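You operate a simulated robot arm through the tools that you are given. There is no shell and no other tool. Be economical: measure what you need, move in short steps, check, and stop when the job is done.

You run a simulated two-armed robot. Do the job below in one go: nothing can be reset, and whatever is moved stays where it is left.

TASK
Clip both belts across to the next posts and lock them.
Fine: draw each belt clip to the next post till it holds, then turn that post's lock knob till its window shows green.

Only the result counts: the job must be done as asked and must still hold three seconds after the hand-in. Knocking over, shifting, dropping, spilling or breaking anything else fails it.

THE ROBOT
Two 7-joint arms with fingered hands on one trunk, on a base that drives. Base frame: it is fixed to the floor where the robot stands at the start and does not move with it; the origin is under the middle of the robot, x ahead of it, y to its left, z up. Units: mm, rad, N and s.
The left shoulder is at the start at [70, 142, 1189], the right one opposite. With the tool pointing down near the work surface each hand reaches from about 100 to 780 mm from the robot's upright axis, wherever it stands, measured 20 degrees to its own side. Places, roughly: middle post lock knob [600, -400, 900]; purple belt clip [600, 0, 800]; right post lock knob [700, -900, 900]; teal belt clip [600, -500, 800]. Payload 3.6 kg a hand.
Tool frame (each hand has its own): the origin (TCP) lies between the finger pads and is the grasp point; the fingertips stand 25 mm ahead of it; z points along the fingers, y is the line along which they close. Largest opening 88 mm; the body of the gripper starts 29 mm behind the TCP. The gripper is a hand of 5 fingers: y runs from the thumb to the fingers, the wrist lies at [-13, -97, -162] in the tool frame, and closing takes about 1.5 s.
Orientation is that of the tool frame in the base frame, as a unit quaternion [x, y, z, w]. With the fingers straight down and the wrist toward the robot, the tool's x, y and z point along [0, 1, 0], [1, 0, 0] and [0, 0, -1] of the base frame.

THE INTERFACE
- The arms move only by the tool servo_tool. It takes "left_increments", "right_increments" or both (then of equal length, played together; a hand with none holds still); each is a list of rows, each a list of 2 entries, a list of its own where there are three numbers: the shift along the tool's x, y, z in cm, then the turn, a rotation vector about the tool's x, y, z in rad. In form: [[[x, y, z], [ax, ay, az]], ...]. A call has 1 to 8 rows; each row is the pose to reach, as a shift and turn from the pose commanded when the call began, along the tool's axes at that moment. "left_claw" and "right_claw" are, for a hand that has rows, the gripper command, from -1 (fully open) to 1 (shut), values between in proportion, set as the call begins (left out, the last holds). A row lasts 0.2 s, in which the tool goes at most 50 mm and 0.15 rad; a call with a longer step from one row to the next is refused whole, and so is a gripper value outside its range. A pose out of reach is approached as far as the arm can. The call stops where the force on the tool passes 90 N (or 10 N more than at its start, if that is more) or the arm is blocked; 0.2 s more then pass. The fingers move at their own pace (about 72 mm/s each) and stop on an object; they squeeze with about 31 N. The grip force told is the motor's: it shows also when the fingers shut on nothing. Time passes only in rows, and 0.2 s behind the last, so rows that repeat a pose let the fingers close. The reply holds the time, the measured pose of the TCP, the force on the tool along the base axes, the opening and the grip force, in the units named above and with some noise, with the torque about the TCP (base axes, N m) and any sound that the robot's microphone picked up.
- Cameras (640 x 400 px; columns grow to the right, rows downward): "scene" is now at [135.7, -30.5, 1424.6]; the picture's right is [-0.40, -0.92, -0.00], its down [-0.52, 0.23, -0.82] and it looks along [0.75, -0.33, -0.57] (base axes); focal length 276 px, centre (320, 200). "left" rides on the left gripper at [-59, -79, -105] in its tool frame; the picture's right is [-0.73, -0.32, 0.61], its down [0.62, -0.68, 0.38] and it looks along [0.29, 0.66, 0.70] (tool axes); focal length 234 px, centre (320, 200). "right" rides on the right gripper at [59, -79, -105] in its tool frame; the picture's right is [-0.73, 0.32, -0.61], its down [-0.62, -0.68, 0.38] and it looks along [-0.29, 0.66, 0.70] (tool axes); focal length 234 px, centre (320, 200). There is no depth. A picture from a camera that has moved, and an enlarged one, comes with that camera's place and axes in the base frame and with its lens. The place of the scene camera against the robot may be out by one fixed shift of up to 12 mm in any direction.
- camera(camera): a new picture of that camera. It takes no simulated time.
- move_column(by): slides the trunk up (or, below 0, down) by that many mm; the arms and the scene camera ride with it, the base frame stays. It gives what a move gives, with no picture.
- base_move(legs): drives the robot by 1 to 6 legs, each [ahead, left, turn to the left] in mm, mm and rad, along the robot's own axes; the way and the turn of a leg run together, so that a leg with both is an arc; at most 1500 mm and 3.142 rad a leg. The arms and the cameras ride along, it lands a little off, and it stops where it bumps. It gives what a move gives.
- set_fingers(index, middle, ring, little, thumb_bend, thumb_turn, hand): sets how far each is bent, from 0 (flat) to 1 (curled in); at 0.3 the hand is open as for a grip, at 0.7 the pads meet at the TCP. One left out holds its place. A second passes; each finger stops where it meets its share of the squeeze, and holds until it gets a number again. A gripper value or a shape takes the hand back. It gives what a move gives, with no picture; readings hold the bend of each and the force on index, middle, ring, little, thumb and palm. thumb_turn goes from beside the hand (0) to across from the fingers (1), as for a grip.
- preshape(shape, hand): the hand has 5 fingers and takes this shape, open, in about a second: jaw (thumb against the fingers, like two jaws); tri (thumb and two fingers); tip (a fingertip pinch); poke (one finger out to press); point (the index stretched); flat (the hand flat); cup (the hand cupped); fist (a fist). The gripper value then closes the fingers along that shape, each until it touches; the sizes above hold for jaw. It gives what a move gives, with no picture.
- pan_tilt(pan, tilt): turns the head with the scene camera to pan (to the left, within 1.501 rad either way) and tilt (down, from -0.506 to 1.204), counted from straight ahead of the robot. It gives what a move gives.
- inspect(camera, box): a new picture of the part [left, top, right, bottom] of that camera's present view, enlarged. It takes no simulated time.
- sign_off(): hands the job in; it is judged then, once.

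Work in short steps. Places have to be worked out from the pictures, the camera data and where the tool is seen: move nearer, look again, correct. Check each grasp and each placing, and mend what went wrong. You have 120 turns and 100 pictures in all, those below and enlarged ones among them. Open the grippers and draw the arms clear of the work before you hand the job in, unless the task says otherwise; then end with one line.

The tools are called after "Call:" by a JSON object that holds its "method" and its "body". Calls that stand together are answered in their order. servo_tool: Moves the arms, as the interface text tells. Its arguments: {"type":"object","properties":{"left_increments":{"type":"array","items":{"type":"array"}},"left_claw":{"type":"number"},"right_increments":{"type":"array","items":{"type":"array"}},"right_claw":{"type":"number"}},"required":[]} The other tools are called the same way: move_column (by) slides the trunk up or down; preshape (shape, hand) gives the hand a shape; set_fingers (index, middle, ring, little, thumb_bend, thumb_turn, hand) moves the fingers one by one; base_move (legs) drives the base; pan_tilt (pan, tilt) turns the head that bears the scene camera; camera (camera) takes a picture; inspect (camera, box) takes an enlarged picture of a part of a camera's view; sign_off () hands the job in.

At the start:

```text
t: 0.0
left_tcp_pos: [583.4, -25.0, 1155.3]
left_tool_rot: [0.707, 0.708, 0.0, 0.001]
left_force: [0.2, 0.4, -0.4]
left_moment: [0.03, -0.03, -0.03]
left_finger_gap: 87.8
left_grasp_force: 0.2
left_shape: jaw
left_bend: [0.3, 0.3, 0.3, 0.3, 0.3, 0.98]
left_finger forces: [0.1, 0.0, 0.0, 0.0, 0.0, 0.0]
right_tcp_pos: [351.8, -446.0, 1184.8]
right_tool_rot: [0.707, 0.707, 0.001, 0.001]
right_force: [0.3, 0.0, -0.2]
right_moment: [0.01, 0.0, 0.04]
right_finger_gap: 87.6
right_grasp_force: 0.0
right_shape: jaw
right_bend: [0.3, 0.3, 0.3, 0.3, 0.3, 0.98]
right_finger forces: [0.1, 0.0, 0.0, 0.1, 0.0, 0.1]
trunk travel left (down, up): [-725.0, 215.0]
robot x, y, heading: [-0.6, -1.5, 0.003]
head pan, tilt: [-0.415, 0.609]
```

scene: 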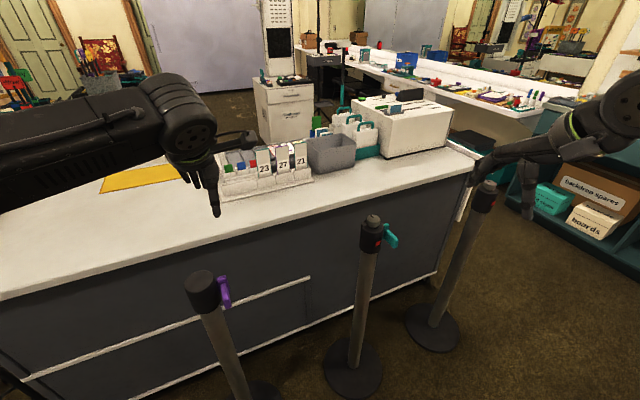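
right: 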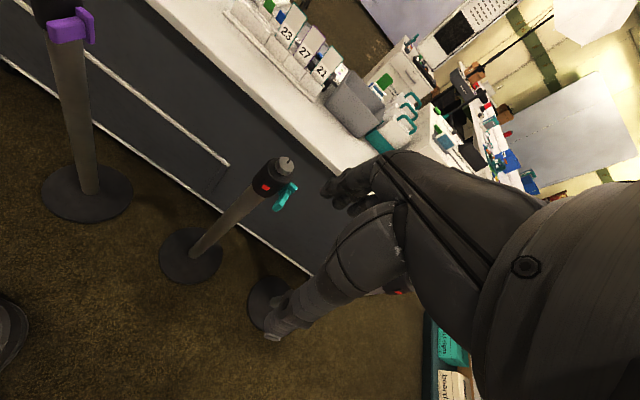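
left: 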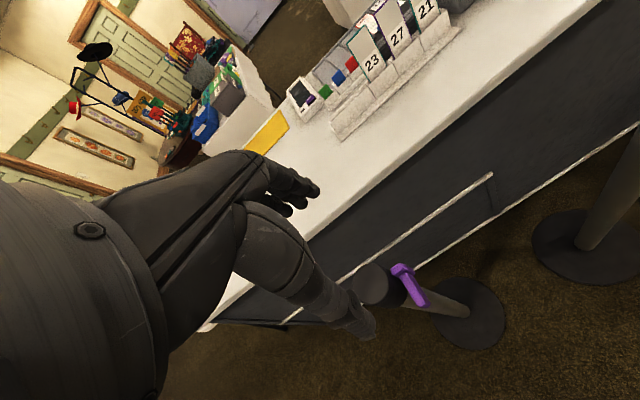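

The scene shows three posts: left with purple clip, middle with teal clip and red window, right without a clip. I'll enlarge the views to see the clips and knobs.

Call:
{"method": "inspect", "body": {"camera": "scene", "box": [330, 160, 530, 285]}}

Call:
{"method": "inspect", "body": {"camera": "scene", "box": [160, 250, 288, 330]}}

Call:
{"method": "inspect", "body": {"camera": "right", "box": [220, 140, 348, 220]}}

```text
3.20 times, centred on (430, 222) of scene
camera zoom: at [135.7, -30.5, 1424.6], right [-0.4, -0.92, 0.0], down [-0.52, 0.23, -0.82], along [0.75, -0.33, -0.57], focal length 882 px, centre (-32, 128)
```

zoom: 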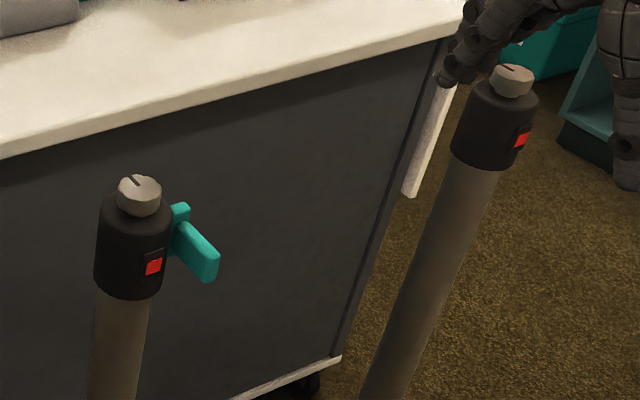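

```text
5.00 times, centred on (224, 290) of scene
camera zoom: at [135.7, -30.5, 1424.6], right [-0.4, -0.92, 0.0], down [-0.52, 0.23, -0.82], along [0.75, -0.33, -0.57], focal length 1378 px, centre (800, -250)
```

zoom: 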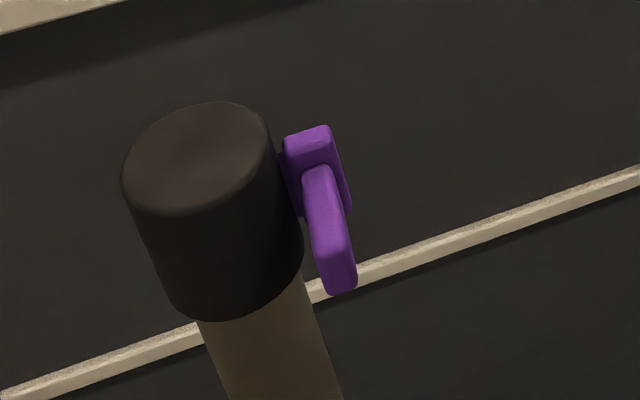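

```text
5.00 times, centred on (284, 180) of right
camera zoom: at [273.1, -386.1, 1287.9], right [0.32, -0.73, 0.61], down [-0.68, -0.62, -0.38], along [0.66, -0.29, -0.7], focal length 1171 px, centre (500, 300)
```

zoom: 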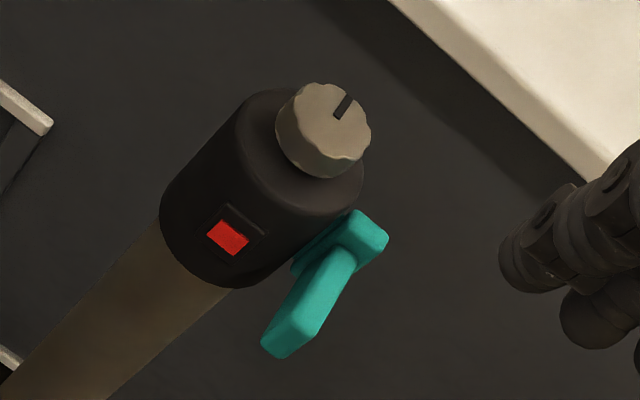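

Posts appear to be in a line at x≈660, y≈+60, −435, −930. I bring the left hand's camera back and lower to view the purple clip from the side.

Call:
{"method": "servo_tool", "body": {"left_increments": [[[-1.8, -3.3, 2.8], [0, 0, 0]], [[-3.6, -6.6, 5.6], [0, 0, 0]], [[-5.4, -9.9, 8.4], [0, 0, 0]], [[-7.2, -13.2, 11.2], [0, 0, 0]], [[-9, -16.5, 14], [0, 0, 0]], [[-10.8, -19.8, 16.8], [0, 0, 0]], [[-12.5, -23, 19.6], [0, 0, 0]]]}}

Call:
{"method": "camera", "body": {"camera": "left"}}

Call:
{"method": "camera", "body": {"camera": "scene"}}

```text
t: 1.6
left_tcp_pos: [352.8, -149.1, 958.2]
left_tool_rot: [0.707, 0.707, 0.001, -0.001]
left_force: [-0.2, 0.1, -0.3]
left_moment: [0.01, -0.04, 0.02]
left_finger_gap: 87.8
left_grasp_force: 0.1
left_shape: jaw
left_bend: [0.3, 0.3, 0.3, 0.3, 0.3, 0.98]
left_finger forces: [0.1, 0.0, 0.0, 0.1, 0.0, 0.0]
right_tcp_pos: [351.5, -447.3, 1183.1]
right_tool_rot: [0.708, 0.707, 0.0, 0.0]
right_force: [-0.3, 0.6, -0.6]
right_moment: [0.0, 0.01, 0.04]
right_finger_gap: 87.6
right_grasp_force: 0.0
right_shape: jaw
right_bend: [0.3, 0.3, 0.3, 0.3, 0.3, 0.98]
right_finger forces: [0.0, 0.1, 0.0, 0.0, 0.1, 0.0]
trunk travel left (down, up): [-725.0, 215.0]
robot x, y, heading: [-1.0, 0.6, -0.004]
head pan, tilt: [-0.415, 0.609]
```

```text
93 pictures are left
camera left: at [272.9, -208.4, 1063.3], right [-0.32, -0.73, -0.61], down [-0.68, 0.62, -0.38], along [0.66, 0.29, -0.7], focal length 234 px, centre (320, 200)
```

left: 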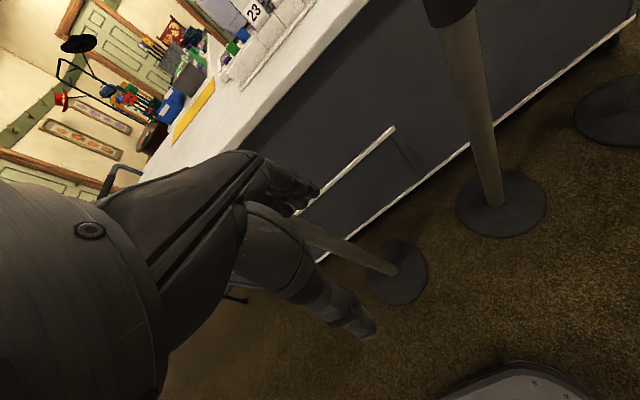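

```text
92 pictures are left
camera scene: at [135.0, -32.0, 1424.7], right [-0.4, -0.92, 0.0], down [-0.52, 0.23, -0.82], along [0.75, -0.33, -0.57], focal length 276 px, centre (320, 200)
```

scene: 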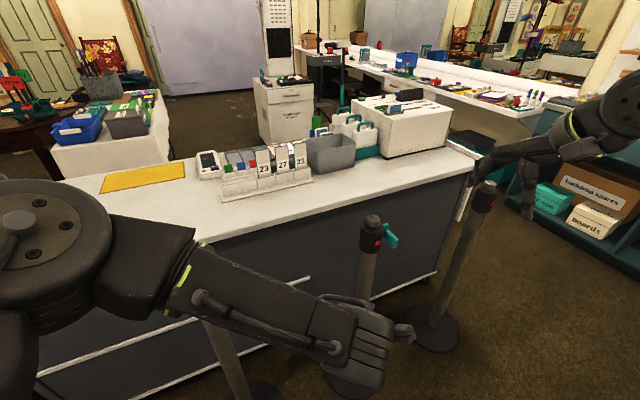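

The hand hides the clip. I shift the left hand to the left and up a bit so that the clip clears the fingers in its view.

Call:
{"method": "servo_tool", "body": {"left_increments": [[[4.6, 0.9, -0.8], [0, 0, 0]], [[9.2, 1.9, -1.7], [0, 0, 0]], [[13.8, 2.8, -2.5], [0, 0, 0]], [[18.4, 3.8, -3.4], [0, 0, 0]], [[22.9, 4.7, -4.2], [0, 0, 0]]]}}

Call:
{"method": "camera", "body": {"camera": "left"}}

```text
t: 2.8
left_tcp_pos: [398.2, 83.4, 1000.5]
left_tool_rot: [0.707, 0.707, 0.0, 0.0]
left_force: [-0.3, -0.1, -0.8]
left_moment: [-0.02, -0.06, 0.0]
left_finger_gap: 87.7
left_grasp_force: 0.1
left_shape: jaw
left_bend: [0.3, 0.3, 0.3, 0.3, 0.3, 0.98]
left_finger forces: [0.1, 0.0, 0.1, 0.0, 0.0, 0.1]
right_tcp_pos: [351.2, -443.0, 1185.0]
right_tool_rot: [0.707, 0.707, -0.001, 0.001]
right_force: [-0.4, 0.5, 1.0]
right_moment: [0.0, 0.01, 0.05]
right_finger_gap: 87.7
right_grasp_force: 0.1
right_shape: jaw
right_bend: [0.3, 0.3, 0.3, 0.3, 0.3, 0.98]
right_finger forces: [0.0, 0.0, 0.1, 0.0, 0.0, 0.0]
trunk travel left (down, up): [-725.0, 215.0]
robot x, y, heading: [0.8, -0.2, 0.002]
head pan, tilt: [-0.415, 0.609]
```

```text
91 pictures are left
camera left: at [319.6, 24.5, 1106.5], right [-0.32, -0.73, -0.61], down [-0.68, 0.62, -0.39], along [0.66, 0.29, -0.7], focal length 234 px, centre (320, 200)
```

left: 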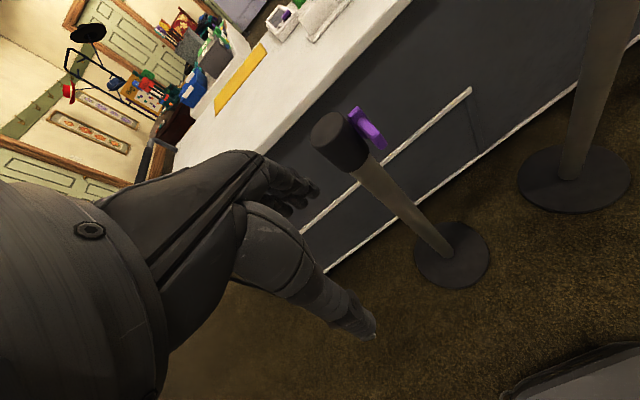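

Call:
{"method": "inspect", "body": {"camera": "left", "box": [300, 90, 404, 155]}}

Call:
{"method": "inspect", "body": {"camera": "scene", "box": [180, 250, 260, 300]}}

```text
6.15 times, centred on (352, 122) of left
camera zoom: at [319.6, 24.5, 1106.5], right [-0.32, -0.73, -0.61], down [-0.68, 0.62, -0.39], along [0.66, 0.29, -0.7], focal length 1441 px, centre (123, 677)
```

zoom: 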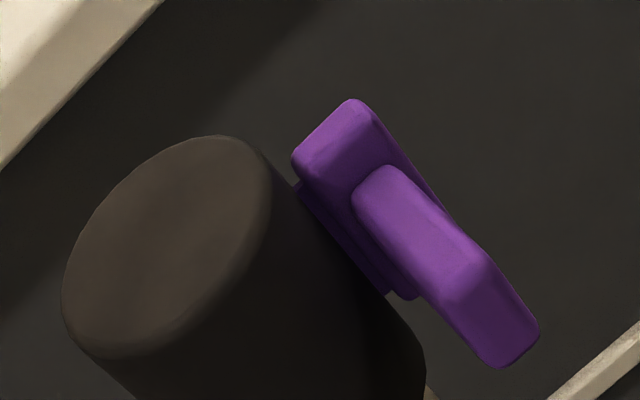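

```text
8.00 times, centred on (220, 275) of scene
camera zoom: at [135.0, -27.5, 1424.8], right [-0.4, -0.92, 0.0], down [-0.52, 0.23, -0.82], along [0.75, -0.33, -0.57], focal length 2205 px, centre (1120, -400)
```

zoom: 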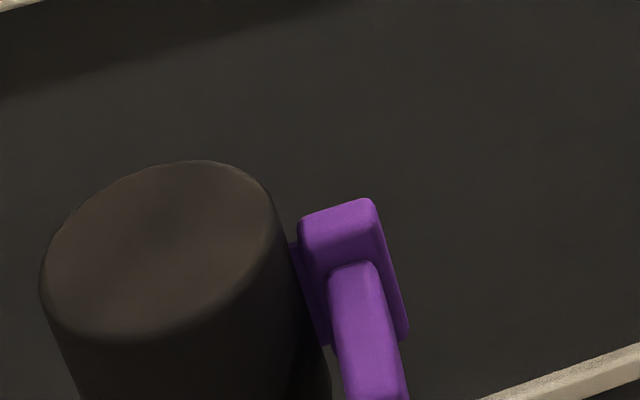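

The clip is a block on the post's −y side with a bar (~50 mm long, ~15 thick, ~25 tall) pointing toward the robot. I drive to stand between the posts, then look at the middle post's near side.

Call:
{"method": "base_move", "body": {"legs": [[80, -300, 0]]}}

Call:
{"method": "pan_tilt", "body": {"pan": 0.0, "tilt": 0.85}}

Call:
{"method": "camera", "body": {"camera": "scene"}}

Call:
{"method": "camera", "body": {"camera": "left"}}

```text
t: 4.9
left_tcp_pos: [481.0, -215.8, 1001.2]
left_tool_rot: [0.706, 0.708, 0.0, 0.0]
left_force: [-0.4, -0.3, 0.1]
left_moment: [-0.01, 0.01, 0.0]
left_finger_gap: 87.7
left_grasp_force: 0.0
left_shape: jaw
left_bend: [0.3, 0.3, 0.3, 0.3, 0.3, 0.98]
left_finger forces: [0.0, 0.0, 0.1, 0.0, 0.0, 0.0]
right_tcp_pos: [431.7, -741.1, 1183.6]
right_tool_rot: [0.706, 0.708, 0.0, 0.0]
right_force: [-0.2, 0.1, 0.2]
right_moment: [0.02, 0.0, -0.01]
right_finger_gap: 87.9
right_grasp_force: 0.1
right_shape: jaw
right_bend: [0.3, 0.3, 0.3, 0.3, 0.3, 0.98]
right_finger forces: [0.1, 0.0, 0.1, 0.0, 0.1, 0.0]
trunk travel left (down, up): [-725.0, 215.0]
robot x, y, heading: [82.1, -297.6, 0.001]
head pan, tilt: [-0.415, 0.609]
```

```text
t: 5.8
left_tcp_pos: [479.7, -216.6, 1000.6]
left_tool_rot: [0.706, 0.708, 0.001, 0.0]
left_force: [-0.6, 0.1, 0.1]
left_moment: [0.01, -0.01, 0.02]
left_finger_gap: 88.0
left_grasp_force: 0.1
left_shape: jaw
left_bend: [0.3, 0.3, 0.3, 0.3, 0.3, 0.98]
left_finger forces: [0.0, 0.0, 0.0, 0.1, 0.1, 0.0]
right_tcp_pos: [433.8, -743.8, 1182.7]
right_tool_rot: [0.706, 0.708, 0.0, 0.001]
right_force: [0.5, 0.6, -0.8]
right_moment: [-0.04, -0.02, 0.05]
right_finger_gap: 87.6
right_grasp_force: 0.1
right_shape: jaw
right_bend: [0.3, 0.3, 0.3, 0.3, 0.3, 0.98]
right_finger forces: [0.0, 0.0, 0.0, 0.0, 0.1, 0.0]
trunk travel left (down, up): [-725.0, 215.0]
robot x, y, heading: [78.0, -299.9, 0.001]
head pan, tilt: [0.0, 0.85]
```

```text
88 pictures are left
camera scene: at [213.3, -292.9, 1404.5], right [0.0, -1.0, 0.0], down [-0.75, 0.0, -0.66], along [0.66, 0.0, -0.75], focal length 276 px, centre (320, 200)
```

scene: 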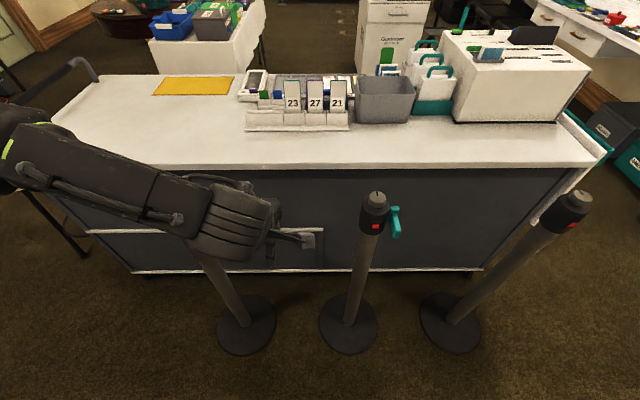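

```text
87 pictures are left
camera left: at [400.4, -275.7, 1106.3], right [-0.32, -0.73, -0.61], down [-0.68, 0.62, -0.38], along [0.66, 0.29, -0.7], focal length 234 px, centre (320, 200)
```

left: 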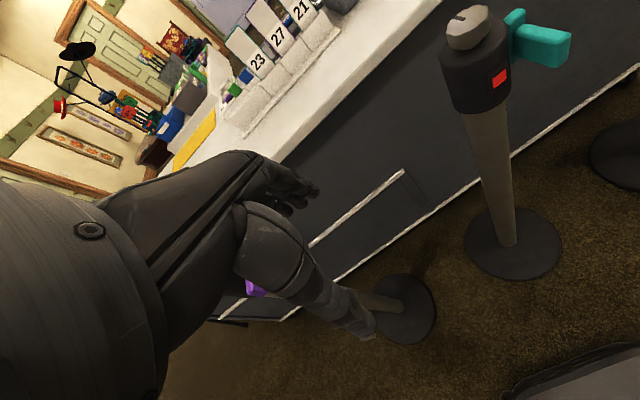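

I enlarge the middle and right post heads and the teal clip.

Call:
{"method": "inspect", "body": {"camera": "scene", "box": [335, 175, 431, 235]}}

Call:
{"method": "inspect", "body": {"camera": "scene", "box": [520, 175, 616, 235]}}

Call:
{"method": "inspect", "body": {"camera": "left", "box": [420, 0, 580, 100]}}

```text
6.67 times, centred on (383, 205) of scene
camera zoom: at [213.3, -292.9, 1404.5], right [0.0, -1.0, 0.0], down [-0.75, 0.0, -0.66], along [0.66, 0.0, -0.75], focal length 1838 px, centre (-100, 167)
```

zoom: 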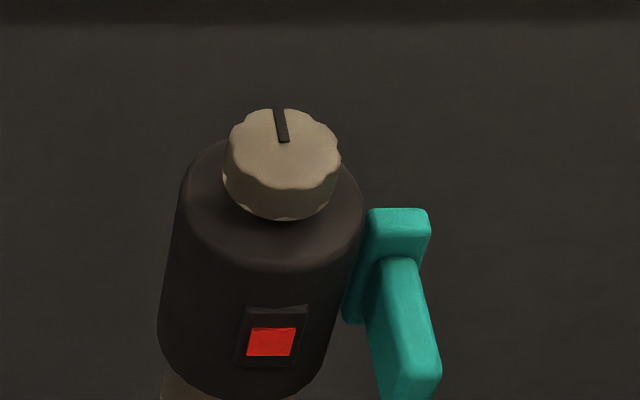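

```text
6.67 times, centred on (568, 205) of scene
camera zoom: at [213.3, -292.9, 1404.5], right [0.0, -1.0, 0.0], down [-0.75, 0.0, -0.66], along [0.66, 0.0, -0.75], focal length 1838 px, centre (-1333, 167)
```

zoom: 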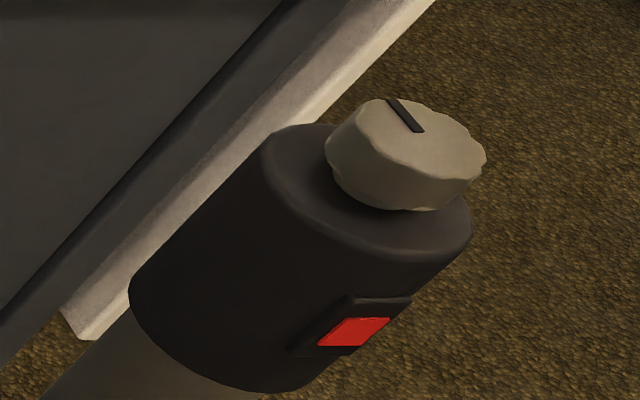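

```text
4.00 times, centred on (500, 50) of left
camera zoom: at [400.4, -275.7, 1106.3], right [-0.32, -0.73, -0.61], down [-0.68, 0.62, -0.38], along [0.66, 0.29, -0.7], focal length 937 px, centre (-400, 800)
```

zoom: 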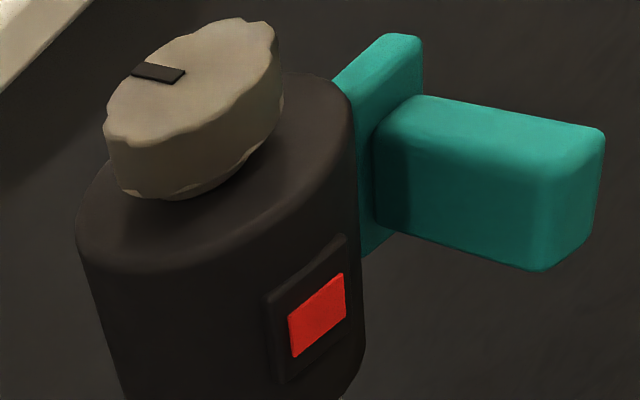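

Triangulating: middle knob top ≈(639,−433,913), purple bar tip ≈(568,7,854), 14 mm thick in y. I set the left hand to a fingertip pinch and turn it so that it closes along y with the fingers tilted forward-down.

Call:
{"method": "preshape", "body": {"hand": "left", "shape": "tip"}}

Call:
{"method": "servo_tool", "body": {"left_increments": [[[1, 0, 0], [-0.037, 0.037, 0.139]], [[2, 0, 0], [-0.075, 0.075, 0.279]], [[3, 0, 0], [-0.112, 0.112, 0.418]], [[4, 0, 0], [-0.149, 0.149, 0.557]], [[5, 0, 0], [-0.186, 0.186, 0.696]], [[6, 0, 0], [-0.224, 0.224, 0.836]], [[7, 0, 0], [-0.261, 0.261, 0.975]], [[8, 0, 0], [-0.298, 0.298, 1.114]]]}}

Call:
{"method": "servo_tool", "body": {"left_increments": [[[0, 0, 0], [-0.037, 0.037, 0.139]], [[0, 0, 0], [-0.075, 0.075, 0.279]], [[0, 0, 0], [-0.112, 0.112, 0.418]]]}}

Call:
{"method": "camera", "body": {"camera": "scene"}}

Call:
{"method": "camera", "body": {"camera": "left"}}

```text
t: 6.7
left_tcp_pos: [479.8, -217.2, 1000.8]
left_tool_rot: [0.707, 0.707, 0.0, 0.001]
left_force: [0.5, 0.1, 0.3]
left_moment: [-0.02, 0.02, 0.0]
left_finger_gap: 87.9
left_grasp_force: 0.1
left_shape: tip
left_bend: [0.3, 0.98, 0.99, 0.99, 0.3, 0.98]
left_finger forces: [0.1, 0.0, 0.1, 0.1, 0.0, 0.0]
right_tcp_pos: [432.8, -741.7, 1182.9]
right_tool_rot: [0.706, 0.708, 0.0, 0.0]
right_force: [0.0, 0.0, 0.0]
right_moment: [-0.02, 0.04, -0.01]
right_finger_gap: 87.7
right_grasp_force: 0.0
right_shape: jaw
right_bend: [0.3, 0.3, 0.3, 0.3, 0.3, 0.98]
right_finger forces: [0.0, 0.0, 0.0, 0.1, 0.0, 0.1]
trunk travel left (down, up): [-725.0, 215.0]
robot x, y, heading: [77.8, -294.6, 0.003]
head pan, tilt: [0.0, 0.85]
```

```text
t: 8.5
left_tcp_pos: [478.5, -134.2, 1001.4]
left_tool_rot: [0.956, 0.216, 0.198, 0.001]
left_force: [0.3, -0.5, 0.6]
left_moment: [-0.03, 0.01, -0.03]
left_finger_gap: 87.4
left_grasp_force: 0.2
left_shape: tip
left_bend: [0.3, 0.98, 0.99, 0.99, 0.3, 0.98]
left_finger forces: [0.0, 0.1, 0.1, 0.1, 0.0, 0.0]
left hand out of reach, approached as far as the arm can: row 3, 4, 5, 6
right_tcp_pos: [432.1, -742.4, 1183.5]
right_tool_rot: [0.707, 0.708, -0.001, 0.0]
right_force: [-0.1, 0.6, 0.4]
right_moment: [-0.04, -0.01, -0.01]
right_finger_gap: 87.7
right_grasp_force: 0.1
right_shape: jaw
right_bend: [0.3, 0.3, 0.3, 0.3, 0.3, 0.98]
right_finger forces: [0.1, 0.0, 0.1, 0.0, 0.1, 0.0]
trunk travel left (down, up): [-725.0, 215.0]
robot x, y, heading: [80.4, -298.0, 0.007]
head pan, tilt: [0.0, 0.85]
```

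```text
t: 9.3
left_tcp_pos: [479.3, -135.8, 1000.3]
left_tool_rot: [0.966, 0.0, 0.259, 0.0]
left_force: [0.0, -0.5, -0.1]
left_moment: [0.04, 0.01, 0.02]
left_finger_gap: 87.8
left_grasp_force: 0.0
left_shape: tip
left_bend: [0.3, 0.98, 0.99, 0.99, 0.3, 0.98]
left_finger forces: [0.0, 0.0, 0.0, 0.1, 0.0, 0.1]
right_tcp_pos: [433.5, -743.2, 1183.6]
right_tool_rot: [0.705, 0.709, 0.0, 0.0]
right_force: [0.2, -0.3, -0.1]
right_moment: [0.02, -0.04, 0.02]
right_finger_gap: 87.9
right_grasp_force: 0.0
right_shape: jaw
right_bend: [0.3, 0.3, 0.3, 0.3, 0.3, 0.98]
right_finger forces: [0.0, 0.0, 0.1, 0.0, 0.1, 0.1]
trunk travel left (down, up): [-725.0, 215.0]
robot x, y, heading: [79.8, -299.9, 0.0]
head pan, tilt: [0.0, 0.85]
```

```text
83 pictures are left
camera scene: at [213.7, -292.9, 1404.4], right [0.0, -1.0, 0.0], down [-0.75, 0.0, -0.66], along [0.66, 0.0, -0.75], focal length 276 px, centre (320, 200)
```

scene: 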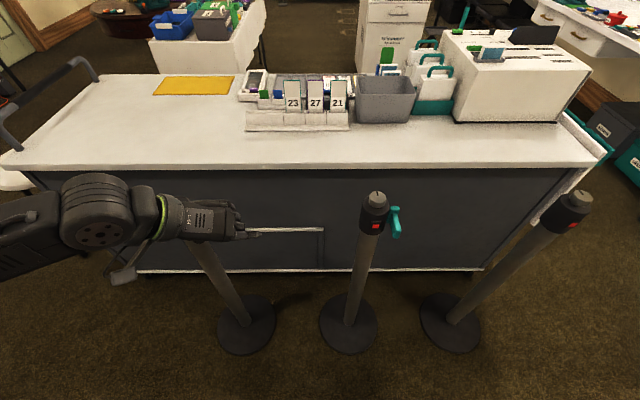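

```text
82 pictures are left
camera left: at [375.6, -57.5, 1062.9], right [-0.33, 0.32, -0.89], down [0.73, 0.68, -0.02], along [0.6, -0.66, -0.46], focal length 234 px, centre (320, 200)
```

left: 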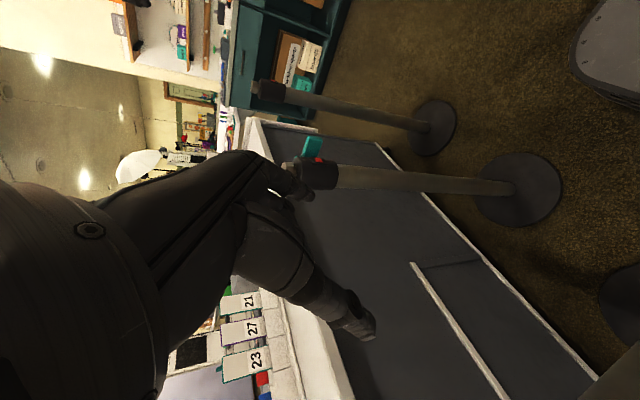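

The orientation is reached. I move to a pre-grasp point behind and above the purple bar with the pinch half closed (~45 mm).

Call:
{"method": "servo_tool", "body": {"left_increments": [[[0.15, -3.6, 1.8], [0, 0, 0]], [[0.3, -7.3, 3.6], [0, 0, 0]], [[0.45, -11, 5.4], [0, 0, 0]], [[0.55, -14.6, 7.2], [0, 0, 0]], [[0.55, -14.6, 7.2], [0, 0, 0]]], "left_claw": -0.1}}

Call:
{"method": "pan_tilt", "body": {"pan": 0.5, "tilt": 0.85}}

Call:
{"method": "camera", "body": {"camera": "left"}}

Call:
{"method": "camera", "body": {"camera": "scene"}}

```text
t: 10.5
left_tcp_pos: [522.4, 9.9, 939.7]
left_tool_rot: [0.966, 0.002, 0.259, 0.0]
left_force: [0.5, -0.1, -0.7]
left_moment: [-0.04, 0.0, 0.01]
left_finger_gap: 48.9
left_grasp_force: 0.0
left_shape: tip
left_bend: [0.32, 0.98, 0.99, 0.99, 0.67, 1.0]
left_finger forces: [0.0, 0.0, 0.0, 0.0, 0.0, 0.1]
right_tcp_pos: [431.9, -743.6, 1183.0]
right_tool_rot: [0.707, 0.707, 0.0, 0.0]
right_force: [-0.1, 0.7, -0.8]
right_moment: [0.03, -0.02, 0.0]
right_finger_gap: 87.5
right_grasp_force: 0.0
right_shape: jaw
right_bend: [0.3, 0.3, 0.3, 0.3, 0.3, 0.98]
right_finger forces: [0.1, 0.1, 0.0, 0.0, 0.0, 0.0]
trunk travel left (down, up): [-725.0, 215.0]
robot x, y, heading: [81.2, -300.5, 0.002]
head pan, tilt: [0.0, 0.85]
```

```text
t: 11.4
left_tcp_pos: [523.0, 9.7, 940.8]
left_tool_rot: [0.966, 0.003, 0.259, -0.001]
left_force: [-0.5, 0.3, -0.1]
left_moment: [0.02, 0.0, 0.0]
left_finger_gap: 48.9
left_grasp_force: 0.0
left_shape: tip
left_bend: [0.32, 0.98, 0.99, 0.99, 0.67, 1.0]
left_finger forces: [0.1, 0.0, 0.0, 0.0, 0.0, 0.0]
right_tcp_pos: [433.0, -743.5, 1183.6]
right_tool_rot: [0.706, 0.708, 0.0, 0.001]
right_force: [-0.3, 0.0, 0.9]
right_moment: [-0.01, -0.01, 0.0]
right_finger_gap: 87.7
right_grasp_force: 0.1
right_shape: jaw
right_bend: [0.3, 0.3, 0.3, 0.3, 0.3, 0.98]
right_finger forces: [0.0, 0.0, 0.0, 0.0, 0.2, 0.0]
trunk travel left (down, up): [-725.0, 215.0]
robot x, y, heading: [76.8, -295.7, 0.001]
head pan, tilt: [0.499, 0.85]
```

```text
81 pictures are left
camera left: at [418.4, 88.0, 1001.5], right [-0.33, 0.32, -0.89], down [0.73, 0.68, -0.02], along [0.6, -0.66, -0.46], focal length 234 px, centre (320, 200)
```

left: 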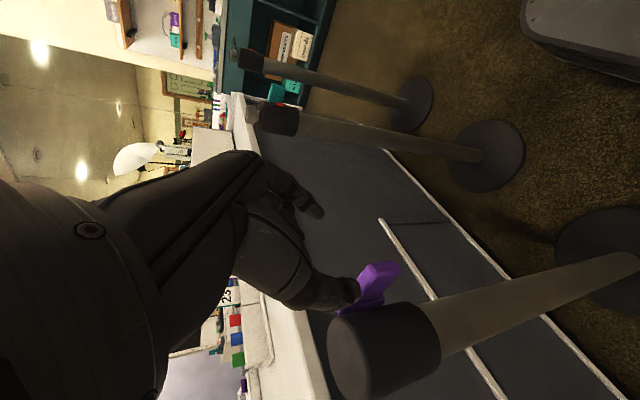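

```text
80 pictures are left
camera scene: at [203.8, -255.4, 1404.4], right [0.48, -0.88, 0.0], down [-0.66, -0.36, -0.66], along [0.58, 0.32, -0.75], focal length 276 px, centre (320, 200)
```

scene: 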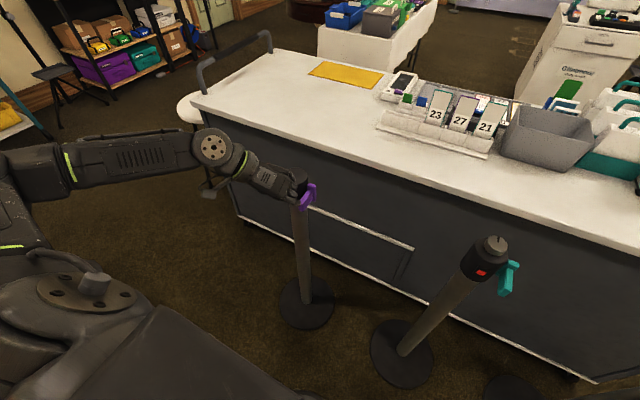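

I enlarge both views around the fingers and the clip.

Call:
{"method": "inspect", "body": {"camera": "left", "box": [270, 175, 430, 275]}}

Call:
{"method": "inspect", "body": {"camera": "left", "box": [290, 240, 450, 340]}}

Call:
{"method": "inspect", "body": {"camera": "scene", "box": [240, 155, 336, 215]}}

```text
4.00 times, centred on (350, 225) of left
camera zoom: at [418.4, 88.0, 1001.5], right [-0.33, 0.32, -0.89], down [0.73, 0.68, -0.02], along [0.6, -0.66, -0.46], focal length 937 px, centre (200, 100)
```

zoom: 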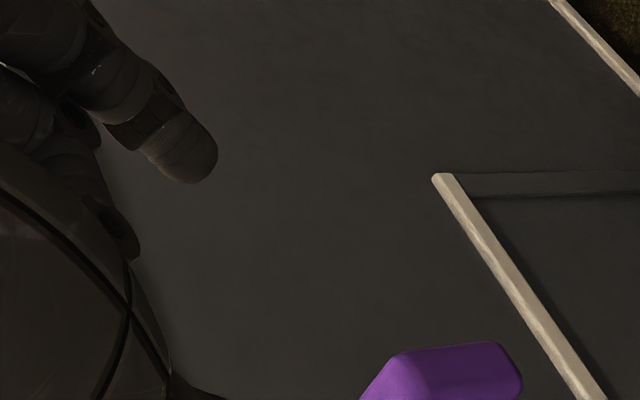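

```text
4.00 times, centred on (370, 290) of left
camera zoom: at [418.4, 88.0, 1001.5], right [-0.33, 0.32, -0.89], down [0.73, 0.68, -0.02], along [0.6, -0.66, -0.46], focal length 937 px, centre (120, -160)
```

zoom: 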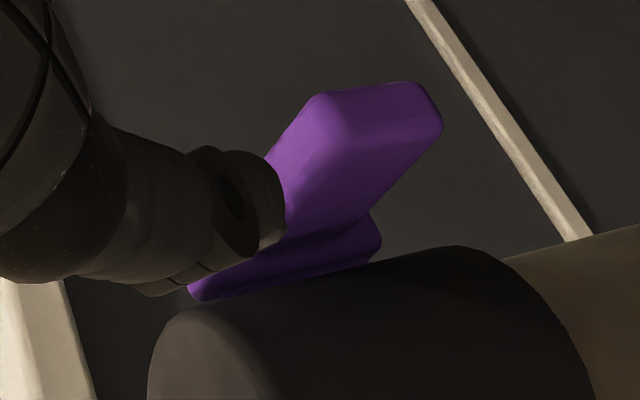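

```text
6.67 times, centred on (288, 185) of scene
camera zoom: at [203.8, -255.4, 1404.4], right [0.48, -0.88, 0.0], down [-0.66, -0.36, -0.66], along [0.58, 0.32, -0.75], focal length 1838 px, centre (533, 300)
```

zoom: 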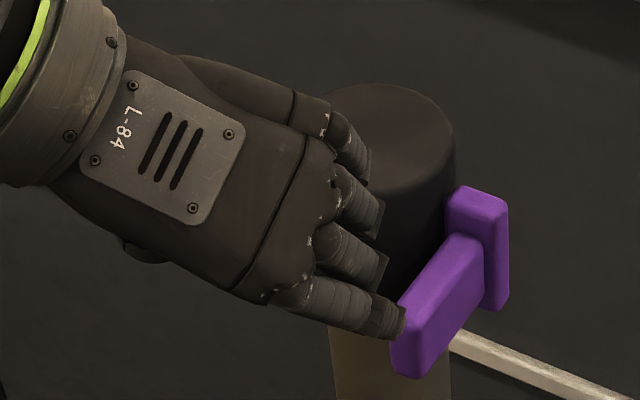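

The bar's tip end spans y≈3–17, x≈568, z≈840–867. I tilt the hand a further 20° forward to keep the knuckles off the post, and narrow the pinch to ~30 mm.

Call:
{"method": "servo_tool", "body": {"left_increments": [[[0, 0, 0], [0, 0.12, 0]], [[0, 0, 0], [0, 0.24, 0]], [[0, 0, 0], [0, 0.35, 0]], [[0, 0, 0], [0, 0.35, 0]]], "left_claw": 0.3}}

```text
t: 12.4
left_tcp_pos: [520.4, 9.2, 940.2]
left_tool_rot: [0.907, 0.003, 0.422, -0.002]
left_force: [-1.0, -0.3, -0.1]
left_moment: [0.0, 0.01, -0.01]
left_finger_gap: 31.1
left_grasp_force: 0.0
left_shape: tip
left_bend: [0.73, 0.98, 0.99, 0.99, 0.73, 1.0]
left_finger forces: [0.0, 0.0, 0.1, 0.0, 0.0, 0.0]
right_tcp_pos: [433.1, -743.3, 1183.4]
right_tool_rot: [0.706, 0.708, 0.0, 0.0]
right_force: [0.2, 0.7, 0.5]
right_moment: [0.01, -0.02, 0.0]
right_finger_gap: 87.7
right_grasp_force: 0.0
right_shape: jaw
right_bend: [0.3, 0.3, 0.3, 0.3, 0.3, 0.98]
right_finger forces: [0.0, 0.0, 0.0, 0.1, 0.0, 0.0]
trunk travel left (down, up): [-725.0, 215.0]
robot x, y, heading: [79.6, -295.5, 0.002]
head pan, tilt: [0.499, 0.85]
```

I go most of the way down to the bar, then look.

Call:
{"method": "servo_tool", "body": {"left_increments": [[[-0.9, 0.1, 2.5], [0, 0, 0]], [[-1.8, 0.2, 5], [0, 0, 0]], [[-2.5, 0.3, 7], [0, 0, 0]]]}}

Call:
{"method": "inspect", "body": {"camera": "left", "box": [270, 170, 470, 295]}}

Call:
{"method": "inspect", "body": {"camera": "scene", "box": [240, 155, 336, 215]}}

```text
t: 13.2
left_tcp_pos: [558.6, 7.5, 876.6]
left_tool_rot: [0.906, 0.002, 0.423, -0.001]
left_force: [0.2, -0.1, -0.5]
left_moment: [0.01, 0.01, -0.01]
left_finger_gap: 31.2
left_grasp_force: 0.1
left_shape: tip
left_bend: [0.73, 0.98, 0.99, 0.99, 0.73, 1.0]
left_finger forces: [0.0, 0.0, 0.0, 0.0, 0.1, 0.0]
right_tcp_pos: [433.2, -742.3, 1183.3]
right_tool_rot: [0.706, 0.708, 0.0, 0.0]
right_force: [-0.3, 0.2, 0.7]
right_moment: [-0.02, 0.0, 0.01]
right_finger_gap: 87.7
right_grasp_force: 0.1
right_shape: jaw
right_bend: [0.3, 0.3, 0.3, 0.3, 0.3, 0.98]
right_finger forces: [0.0, 0.0, 0.0, 0.0, 0.0, 0.1]
trunk travel left (down, up): [-725.0, 215.0]
robot x, y, heading: [75.3, -297.0, 0.004]
head pan, tilt: [0.499, 0.85]
```

```text
3.20 times, centred on (370, 232) of left
camera zoom: at [438.8, 85.1, 900.1], right [0.0, 0.32, -0.95], down [0.69, 0.68, 0.23], along [0.72, -0.65, -0.23], focal length 749 px, centre (160, 96)
```

zoom: 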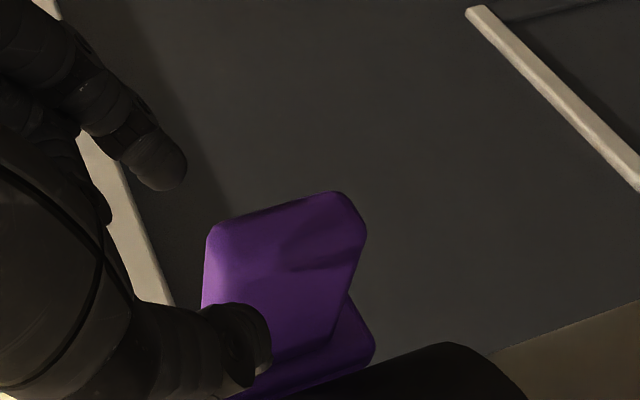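

```text
6.67 times, centred on (288, 185) of scene
camera zoom: at [204.0, -255.3, 1404.5], right [0.48, -0.88, 0.0], down [-0.66, -0.36, -0.66], along [0.58, 0.32, -0.75], focal length 1838 px, centre (533, 300)
```

zoom: 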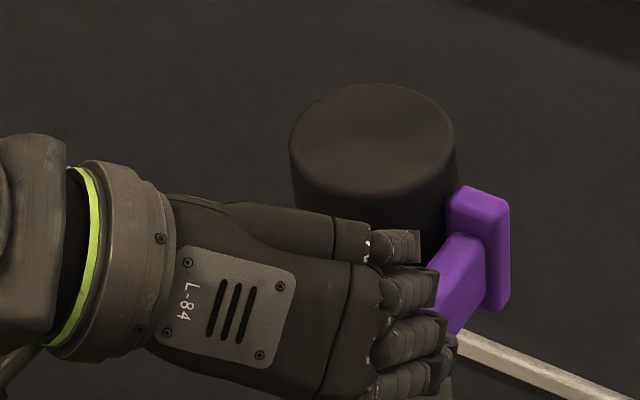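

The bar lies between thumb (+y) and index (−y). I lower the remaining ~27 mm and close.

Call:
{"method": "servo_tool", "body": {"left_increments": [[[-0.6, 0, 1.4], [0, 0, 0]], [[-1.1, 0, 2.7], [0, 0, 0]], [[-1.1, 0, 2.7], [0, 0, 0]]]}}

Call:
{"method": "inspect", "body": {"camera": "left", "box": [270, 170, 470, 295]}}

```text
t: 14.0
left_tcp_pos: [570.9, 7.0, 851.2]
left_tool_rot: [0.906, 0.001, 0.422, -0.002]
left_force: [-0.3, -0.3, 0.4]
left_moment: [-0.02, 0.0, 0.01]
left_finger_gap: 31.4
left_grasp_force: 0.0
left_shape: tip
left_bend: [0.73, 0.98, 0.99, 0.99, 0.73, 1.0]
left_finger forces: [0.0, 0.1, 0.0, 0.1, 0.0, 0.0]
right_tcp_pos: [431.7, -743.4, 1184.1]
right_tool_rot: [0.707, 0.708, -0.001, 0.0]
right_force: [-0.7, 0.3, -0.3]
right_moment: [-0.02, 0.0, -0.01]
right_finger_gap: 87.6
right_grasp_force: 0.0
right_shape: jaw
right_bend: [0.3, 0.3, 0.3, 0.3, 0.3, 0.98]
right_finger forces: [0.0, 0.0, 0.0, 0.1, 0.0, 0.0]
trunk travel left (down, up): [-725.0, 215.0]
robot x, y, heading: [79.6, -299.5, -0.005]
head pan, tilt: [0.499, 0.85]
```

```text
3.20 times, centred on (370, 232) of left
camera zoom: at [451.9, 85.4, 874.6], right [0.0, 0.32, -0.95], down [0.69, 0.68, 0.23], along [0.72, -0.65, -0.23], focal length 749 px, centre (160, 96)
```

zoom: 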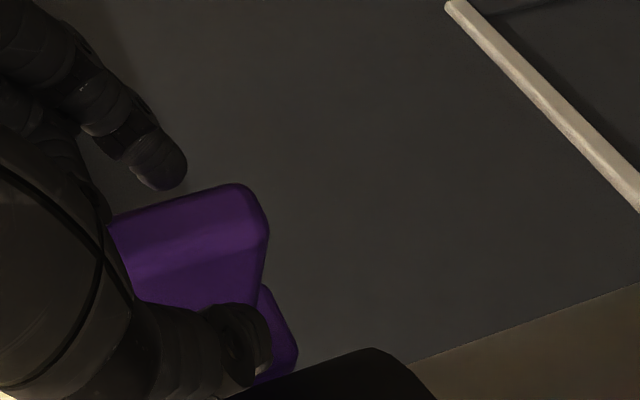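

The bar sits between index and thumb. I close the pinch.

Call:
{"method": "servo_tool", "body": {"left_increments": [[[0, 0, 0], [0, 0, 0]], [[0, 0, 0], [0, 0, 0]], [[0, 0, 0], [0, 0, 0]], [[0, 0, 0], [0, 0, 0]], [[0, 0, 0], [0, 0, 0]]], "left_claw": 1}}

Call:
{"method": "inspect", "body": {"camera": "left", "box": [270, 170, 470, 295]}}

```text
t: 15.2
left_tcp_pos: [571.8, 7.0, 852.0]
left_tool_rot: [0.906, 0.002, 0.423, 0.0]
left_force: [1.9, 0.1, 0.1]
left_moment: [0.01, -0.04, 0.01]
left_finger_gap: 11.1
left_grasp_force: 30.9
left_shape: tip
left_bend: [0.72, 1.0, 1.0, 1.0, 0.74, 1.0]
left_finger forces: [26.5, 0.1, 0.1, 0.0, 27.3, 0.0]
right_tcp_pos: [433.1, -741.4, 1183.8]
right_tool_rot: [0.706, 0.708, 0.0, 0.0]
right_force: [0.5, 0.5, 0.3]
right_moment: [0.02, -0.02, 0.01]
right_finger_gap: 87.5
right_grasp_force: 0.0
right_shape: jaw
right_bend: [0.3, 0.3, 0.3, 0.3, 0.3, 0.98]
right_finger forces: [0.0, 0.0, 0.0, 0.0, 0.0, 0.0]
trunk travel left (down, up): [-725.0, 215.0]
robot x, y, heading: [82.7, -299.7, 0.001]
head pan, tilt: [0.499, 0.85]
```

```text
3.20 times, centred on (370, 232) of left
camera zoom: at [452.4, 85.6, 874.4], right [0.0, 0.32, -0.95], down [0.69, 0.68, 0.23], along [0.72, -0.65, -0.23], focal length 749 px, centre (160, 96)
```

zoom: 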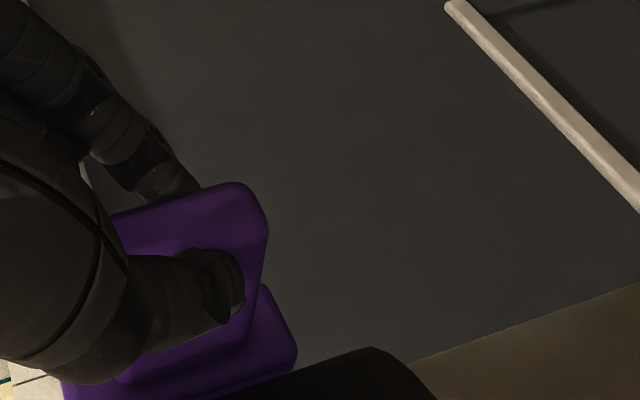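

Gripped firmly (27 N, 11 mm). I draw it 20 mm toward −y as a trial and check forces.

Call:
{"method": "servo_tool", "body": {"left_increments": [[[0, 0.4, 0], [0, 0, 0]], [[0, 0.8, 0], [0, 0, 0]], [[0, 1.4, 0], [0, 0, 0]], [[0, 2, 0], [0, 0, 0]], [[0, 2, 0], [0, 0, 0]]]}}

Call:
{"method": "inspect", "body": {"camera": "scene", "box": [230, 150, 390, 250]}}

```text
t: 16.4
left_tcp_pos: [571.2, -12.7, 851.2]
left_tool_rot: [0.906, 0.002, 0.423, 0.001]
left_force: [4.4, 1.7, 2.6]
left_moment: [-0.01, -0.07, 0.07]
left_finger_gap: 11.4
left_grasp_force: 30.7
left_shape: tip
left_bend: [0.72, 1.0, 1.0, 1.0, 0.74, 1.0]
left_finger forces: [26.4, 0.0, 0.1, 0.0, 28.0, 0.0]
right_tcp_pos: [434.5, -742.6, 1182.2]
right_tool_rot: [0.707, 0.708, -0.001, 0.0]
right_force: [0.2, 0.4, -0.1]
right_moment: [0.0, 0.0, 0.0]
right_finger_gap: 87.5
right_grasp_force: 0.1
right_shape: jaw
right_bend: [0.3, 0.3, 0.3, 0.3, 0.3, 0.98]
right_finger forces: [0.0, 0.0, 0.1, 0.1, 0.0, 0.1]
trunk travel left (down, up): [-725.0, 215.0]
robot x, y, heading: [81.0, -296.5, 0.004]
head pan, tilt: [0.499, 0.85]
```

```text
4.00 times, centred on (310, 200) of scene
camera zoom: at [204.3, -255.1, 1404.4], right [0.48, -0.88, 0.0], down [-0.66, -0.36, -0.66], along [0.58, 0.32, -0.75], focal length 1102 px, centre (360, 200)
```

zoom: 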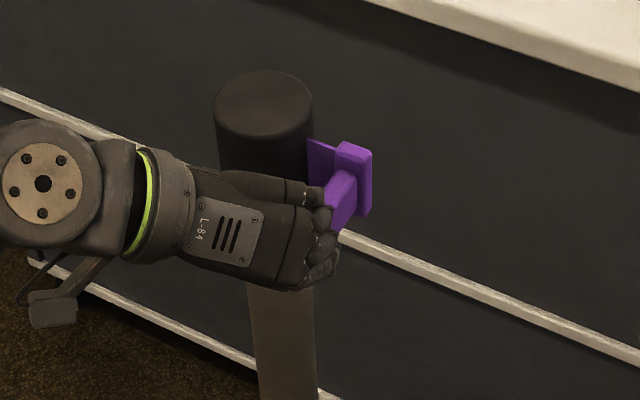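

The clip slides off with the belt paying out at low force. I draw it on to y≈−300, drifting slightly +x along the post line.

Call:
{"method": "servo_tool", "body": {"left_increments": [[[0.07, 3.6, 0.08], [0, 0, 0]], [[0.14, 7.2, 0.17], [0, 0, 0]], [[0.21, 10.8, 0.25], [0, 0, 0]], [[0.28, 14.4, 0.33], [0, 0, 0]], [[0.35, 18, 0.41], [0, 0, 0]], [[0.42, 21.6, 0.5], [0, 0, 0]], [[0.49, 25.2, 0.58], [0, 0, 0]], [[0.55, 28.7, 0.65], [0, 0, 0]]]}}

Call:
{"method": "pan_tilt", "body": {"pan": 0.0, "tilt": 0.85}}

Call:
{"method": "camera", "body": {"camera": "scene"}}

Call:
{"method": "camera", "body": {"camera": "left"}}

```text
t: 18.2
left_tcp_pos: [578.4, -300.2, 853.6]
left_tool_rot: [0.906, 0.002, 0.423, -0.001]
left_force: [-19.2, 3.3, -1.8]
left_moment: [0.15, 0.28, -0.03]
left_finger_gap: 12.7
left_grasp_force: 31.1
left_shape: tip
left_bend: [0.73, 1.0, 1.0, 1.0, 0.74, 1.0]
left_finger forces: [29.5, 0.0, 0.0, 0.0, 32.8, 0.0]
right_tcp_pos: [430.1, -742.8, 1183.7]
right_tool_rot: [0.706, 0.708, 0.001, 0.001]
right_force: [-0.8, 0.3, 0.3]
right_moment: [-0.01, -0.03, 0.0]
right_finger_gap: 87.7
right_grasp_force: 0.1
right_shape: jaw
right_bend: [0.3, 0.3, 0.3, 0.3, 0.3, 0.98]
right_finger forces: [0.0, 0.1, 0.0, 0.0, 0.0, 0.0]
trunk travel left (down, up): [-725.0, 215.0]
robot x, y, heading: [78.0, -299.1, 0.001]
head pan, tilt: [0.499, 0.85]
```

```text
t: 19.1
left_tcp_pos: [578.4, -298.6, 853.4]
left_tool_rot: [0.906, 0.002, 0.423, -0.001]
left_force: [-21.6, 3.0, -4.0]
left_moment: [0.12, 0.32, -0.03]
left_finger_gap: 12.8
left_grasp_force: 30.9
left_shape: tip
left_bend: [0.73, 1.0, 1.0, 1.0, 0.74, 1.0]
left_finger forces: [29.4, 0.1, 0.1, 0.0, 32.4, 0.0]
right_tcp_pos: [428.8, -742.6, 1184.5]
right_tool_rot: [0.706, 0.708, 0.002, 0.002]
right_force: [0.0, -0.5, -0.2]
right_moment: [0.03, 0.03, -0.01]
right_finger_gap: 87.6
right_grasp_force: 0.0
right_shape: jaw
right_bend: [0.3, 0.3, 0.3, 0.3, 0.3, 0.98]
right_finger forces: [0.1, 0.0, 0.0, 0.1, 0.0, 0.0]
trunk travel left (down, up): [-725.0, 215.0]
robot x, y, heading: [81.1, -298.2, 0.003]
head pan, tilt: [0.0, 0.85]
```

```text
71 pictures are left
camera scene: at [209.2, -292.3, 1404.8], right [0.0, -1.0, 0.0], down [-0.75, 0.0, -0.66], along [0.66, 0.0, -0.75], focal length 276 px, centre (320, 200)
```

scene: 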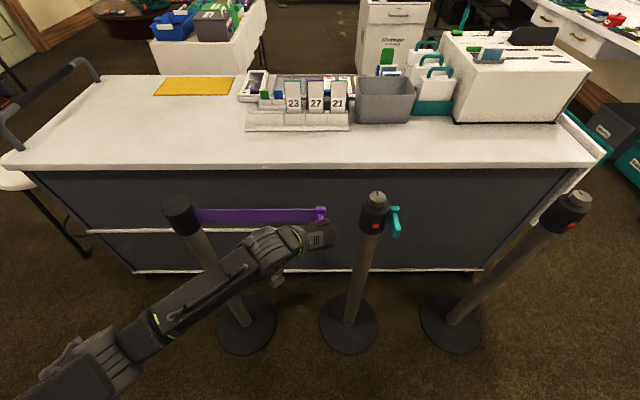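

```text
70 pictures are left
camera left: at [459.4, -219.9, 875.7], right [0.0, 0.32, -0.95], down [0.69, 0.68, 0.23], along [0.72, -0.65, -0.22], focal length 234 px, centre (320, 200)
```

left: 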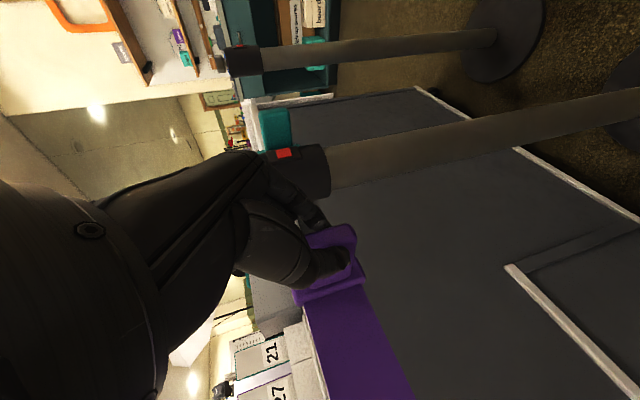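

The belt runs on a guided line; pushing +x gives −20 N, so the true line keeps x≈573. I ease back 6 mm in x and look nearer at the dock.

Call:
{"method": "servo_tool", "body": {"left_increments": [[[-0.2, 0, -0.25], [0, 0, 0]], [[-0.39, 0, -0.46], [0, 0, 0]], [[-0.39, 0, -0.46], [0, 0, 0]]]}}

Call:
{"method": "inspect", "body": {"camera": "scene", "box": [300, 180, 420, 255]}}

Call:
{"method": "inspect", "body": {"camera": "left", "box": [240, 120, 400, 220]}}

```text
t: 19.9
left_tcp_pos: [575.7, -298.8, 852.0]
left_tool_rot: [0.906, 0.003, 0.424, -0.001]
left_force: [2.1, 3.4, -2.6]
left_moment: [0.04, -0.01, 0.05]
left_finger_gap: 12.3
left_grasp_force: 31.0
left_shape: tip
left_bend: [0.73, 1.0, 1.0, 1.0, 0.74, 1.0]
left_finger forces: [27.0, 0.0, 0.0, 0.1, 30.9, 0.0]
right_tcp_pos: [433.2, -742.3, 1184.3]
right_tool_rot: [0.706, 0.708, 0.0, 0.001]
right_force: [0.2, 0.0, -0.4]
right_moment: [-0.02, 0.02, 0.0]
right_finger_gap: 87.8
right_grasp_force: 0.1
right_shape: jaw
right_bend: [0.3, 0.3, 0.3, 0.3, 0.3, 0.98]
right_finger forces: [0.0, 0.0, 0.0, 0.0, 0.0, 0.0]
trunk travel left (down, up): [-725.0, 215.0]
robot x, y, heading: [83.4, -296.8, -0.0]
head pan, tilt: [0.0, 0.85]
```

```text
5.33 times, centred on (360, 218) of scene
camera zoom: at [214.4, -292.0, 1404.4], right [0.0, -1.0, 0.0], down [-0.75, 0.0, -0.66], along [0.66, 0.0, -0.75], focal length 1470 px, centre (107, 107)
```

zoom: 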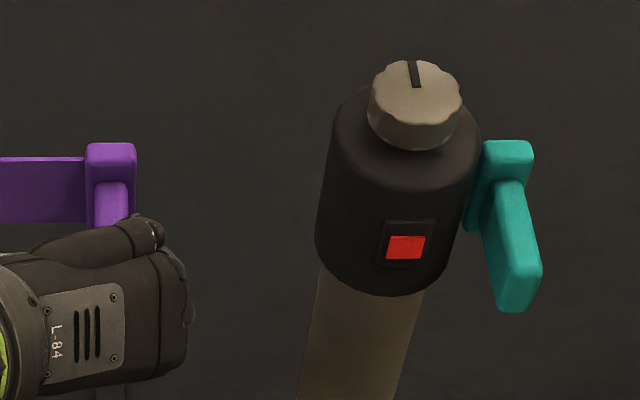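

```text
4.00 times, centred on (320, 170) of left
camera zoom: at [456.5, -220.0, 874.4], right [0.0, 0.32, -0.95], down [0.69, 0.68, 0.23], along [0.72, -0.65, -0.22], focal length 937 px, centre (320, 320)
```

zoom: 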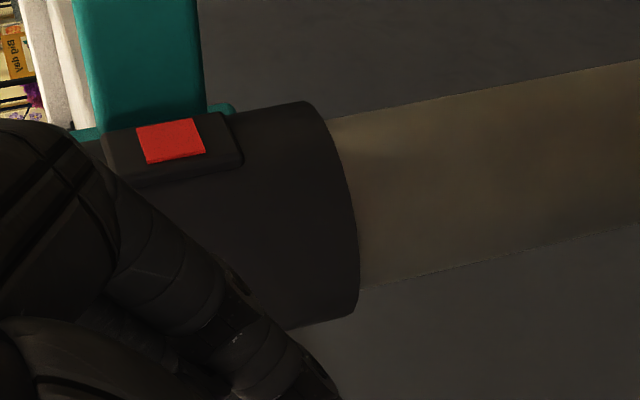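

The plate tops line up with the teal one; about 90 mm remains to the middle post. I go 75 mm, then shorter steps.

Call:
{"method": "servo_tool", "body": {"left_increments": [[[0, 2.5, 0], [0, 0, 0]], [[0, 5, 0], [0, 0, 0]], [[0, 7, 0], [0, 0, 0]], [[0, 7.5, 0], [0, 0, 0]], [[0, 7.5, 0], [0, 0, 0]]]}}

Call:
{"method": "inspect", "body": {"camera": "scene", "box": [300, 180, 420, 255]}}

```text
t: 21.1
left_tcp_pos: [577.9, -376.3, 851.1]
left_tool_rot: [0.907, 0.001, 0.422, -0.001]
left_force: [5.8, -4.1, -0.6]
left_moment: [-0.12, -0.03, -0.11]
left_finger_gap: 13.2
left_grasp_force: 31.6
left_shape: tip
left_bend: [0.73, 1.0, 1.0, 1.0, 0.75, 1.0]
left_finger forces: [27.3, 0.1, 0.1, 0.0, 23.2, 0.0]
right_tcp_pos: [434.3, -742.6, 1182.1]
right_tool_rot: [0.706, 0.708, -0.001, 0.0]
right_force: [-0.1, 0.6, -0.1]
right_moment: [0.0, 0.01, -0.03]
right_finger_gap: 87.7
right_grasp_force: 0.1
right_shape: jaw
right_bend: [0.3, 0.3, 0.3, 0.3, 0.3, 0.98]
right_finger forces: [0.0, 0.1, 0.0, 0.0, 0.1, 0.0]
trunk travel left (down, up): [-725.0, 215.0]
robot x, y, heading: [76.9, -298.4, 0.005]
head pan, tilt: [0.0, 0.85]
```

```text
5.33 times, centred on (360, 218) of scene
camera zoom: at [214.9, -293.7, 1404.3], right [0.0, -1.0, 0.0], down [-0.75, 0.0, -0.66], along [0.66, 0.0, -0.75], focal length 1470 px, centre (107, 107)
```

zoom: 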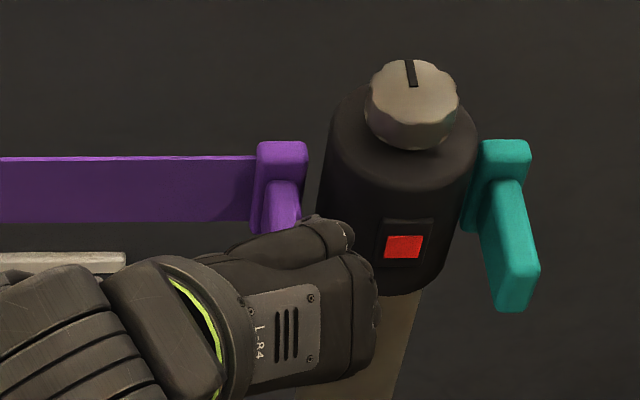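

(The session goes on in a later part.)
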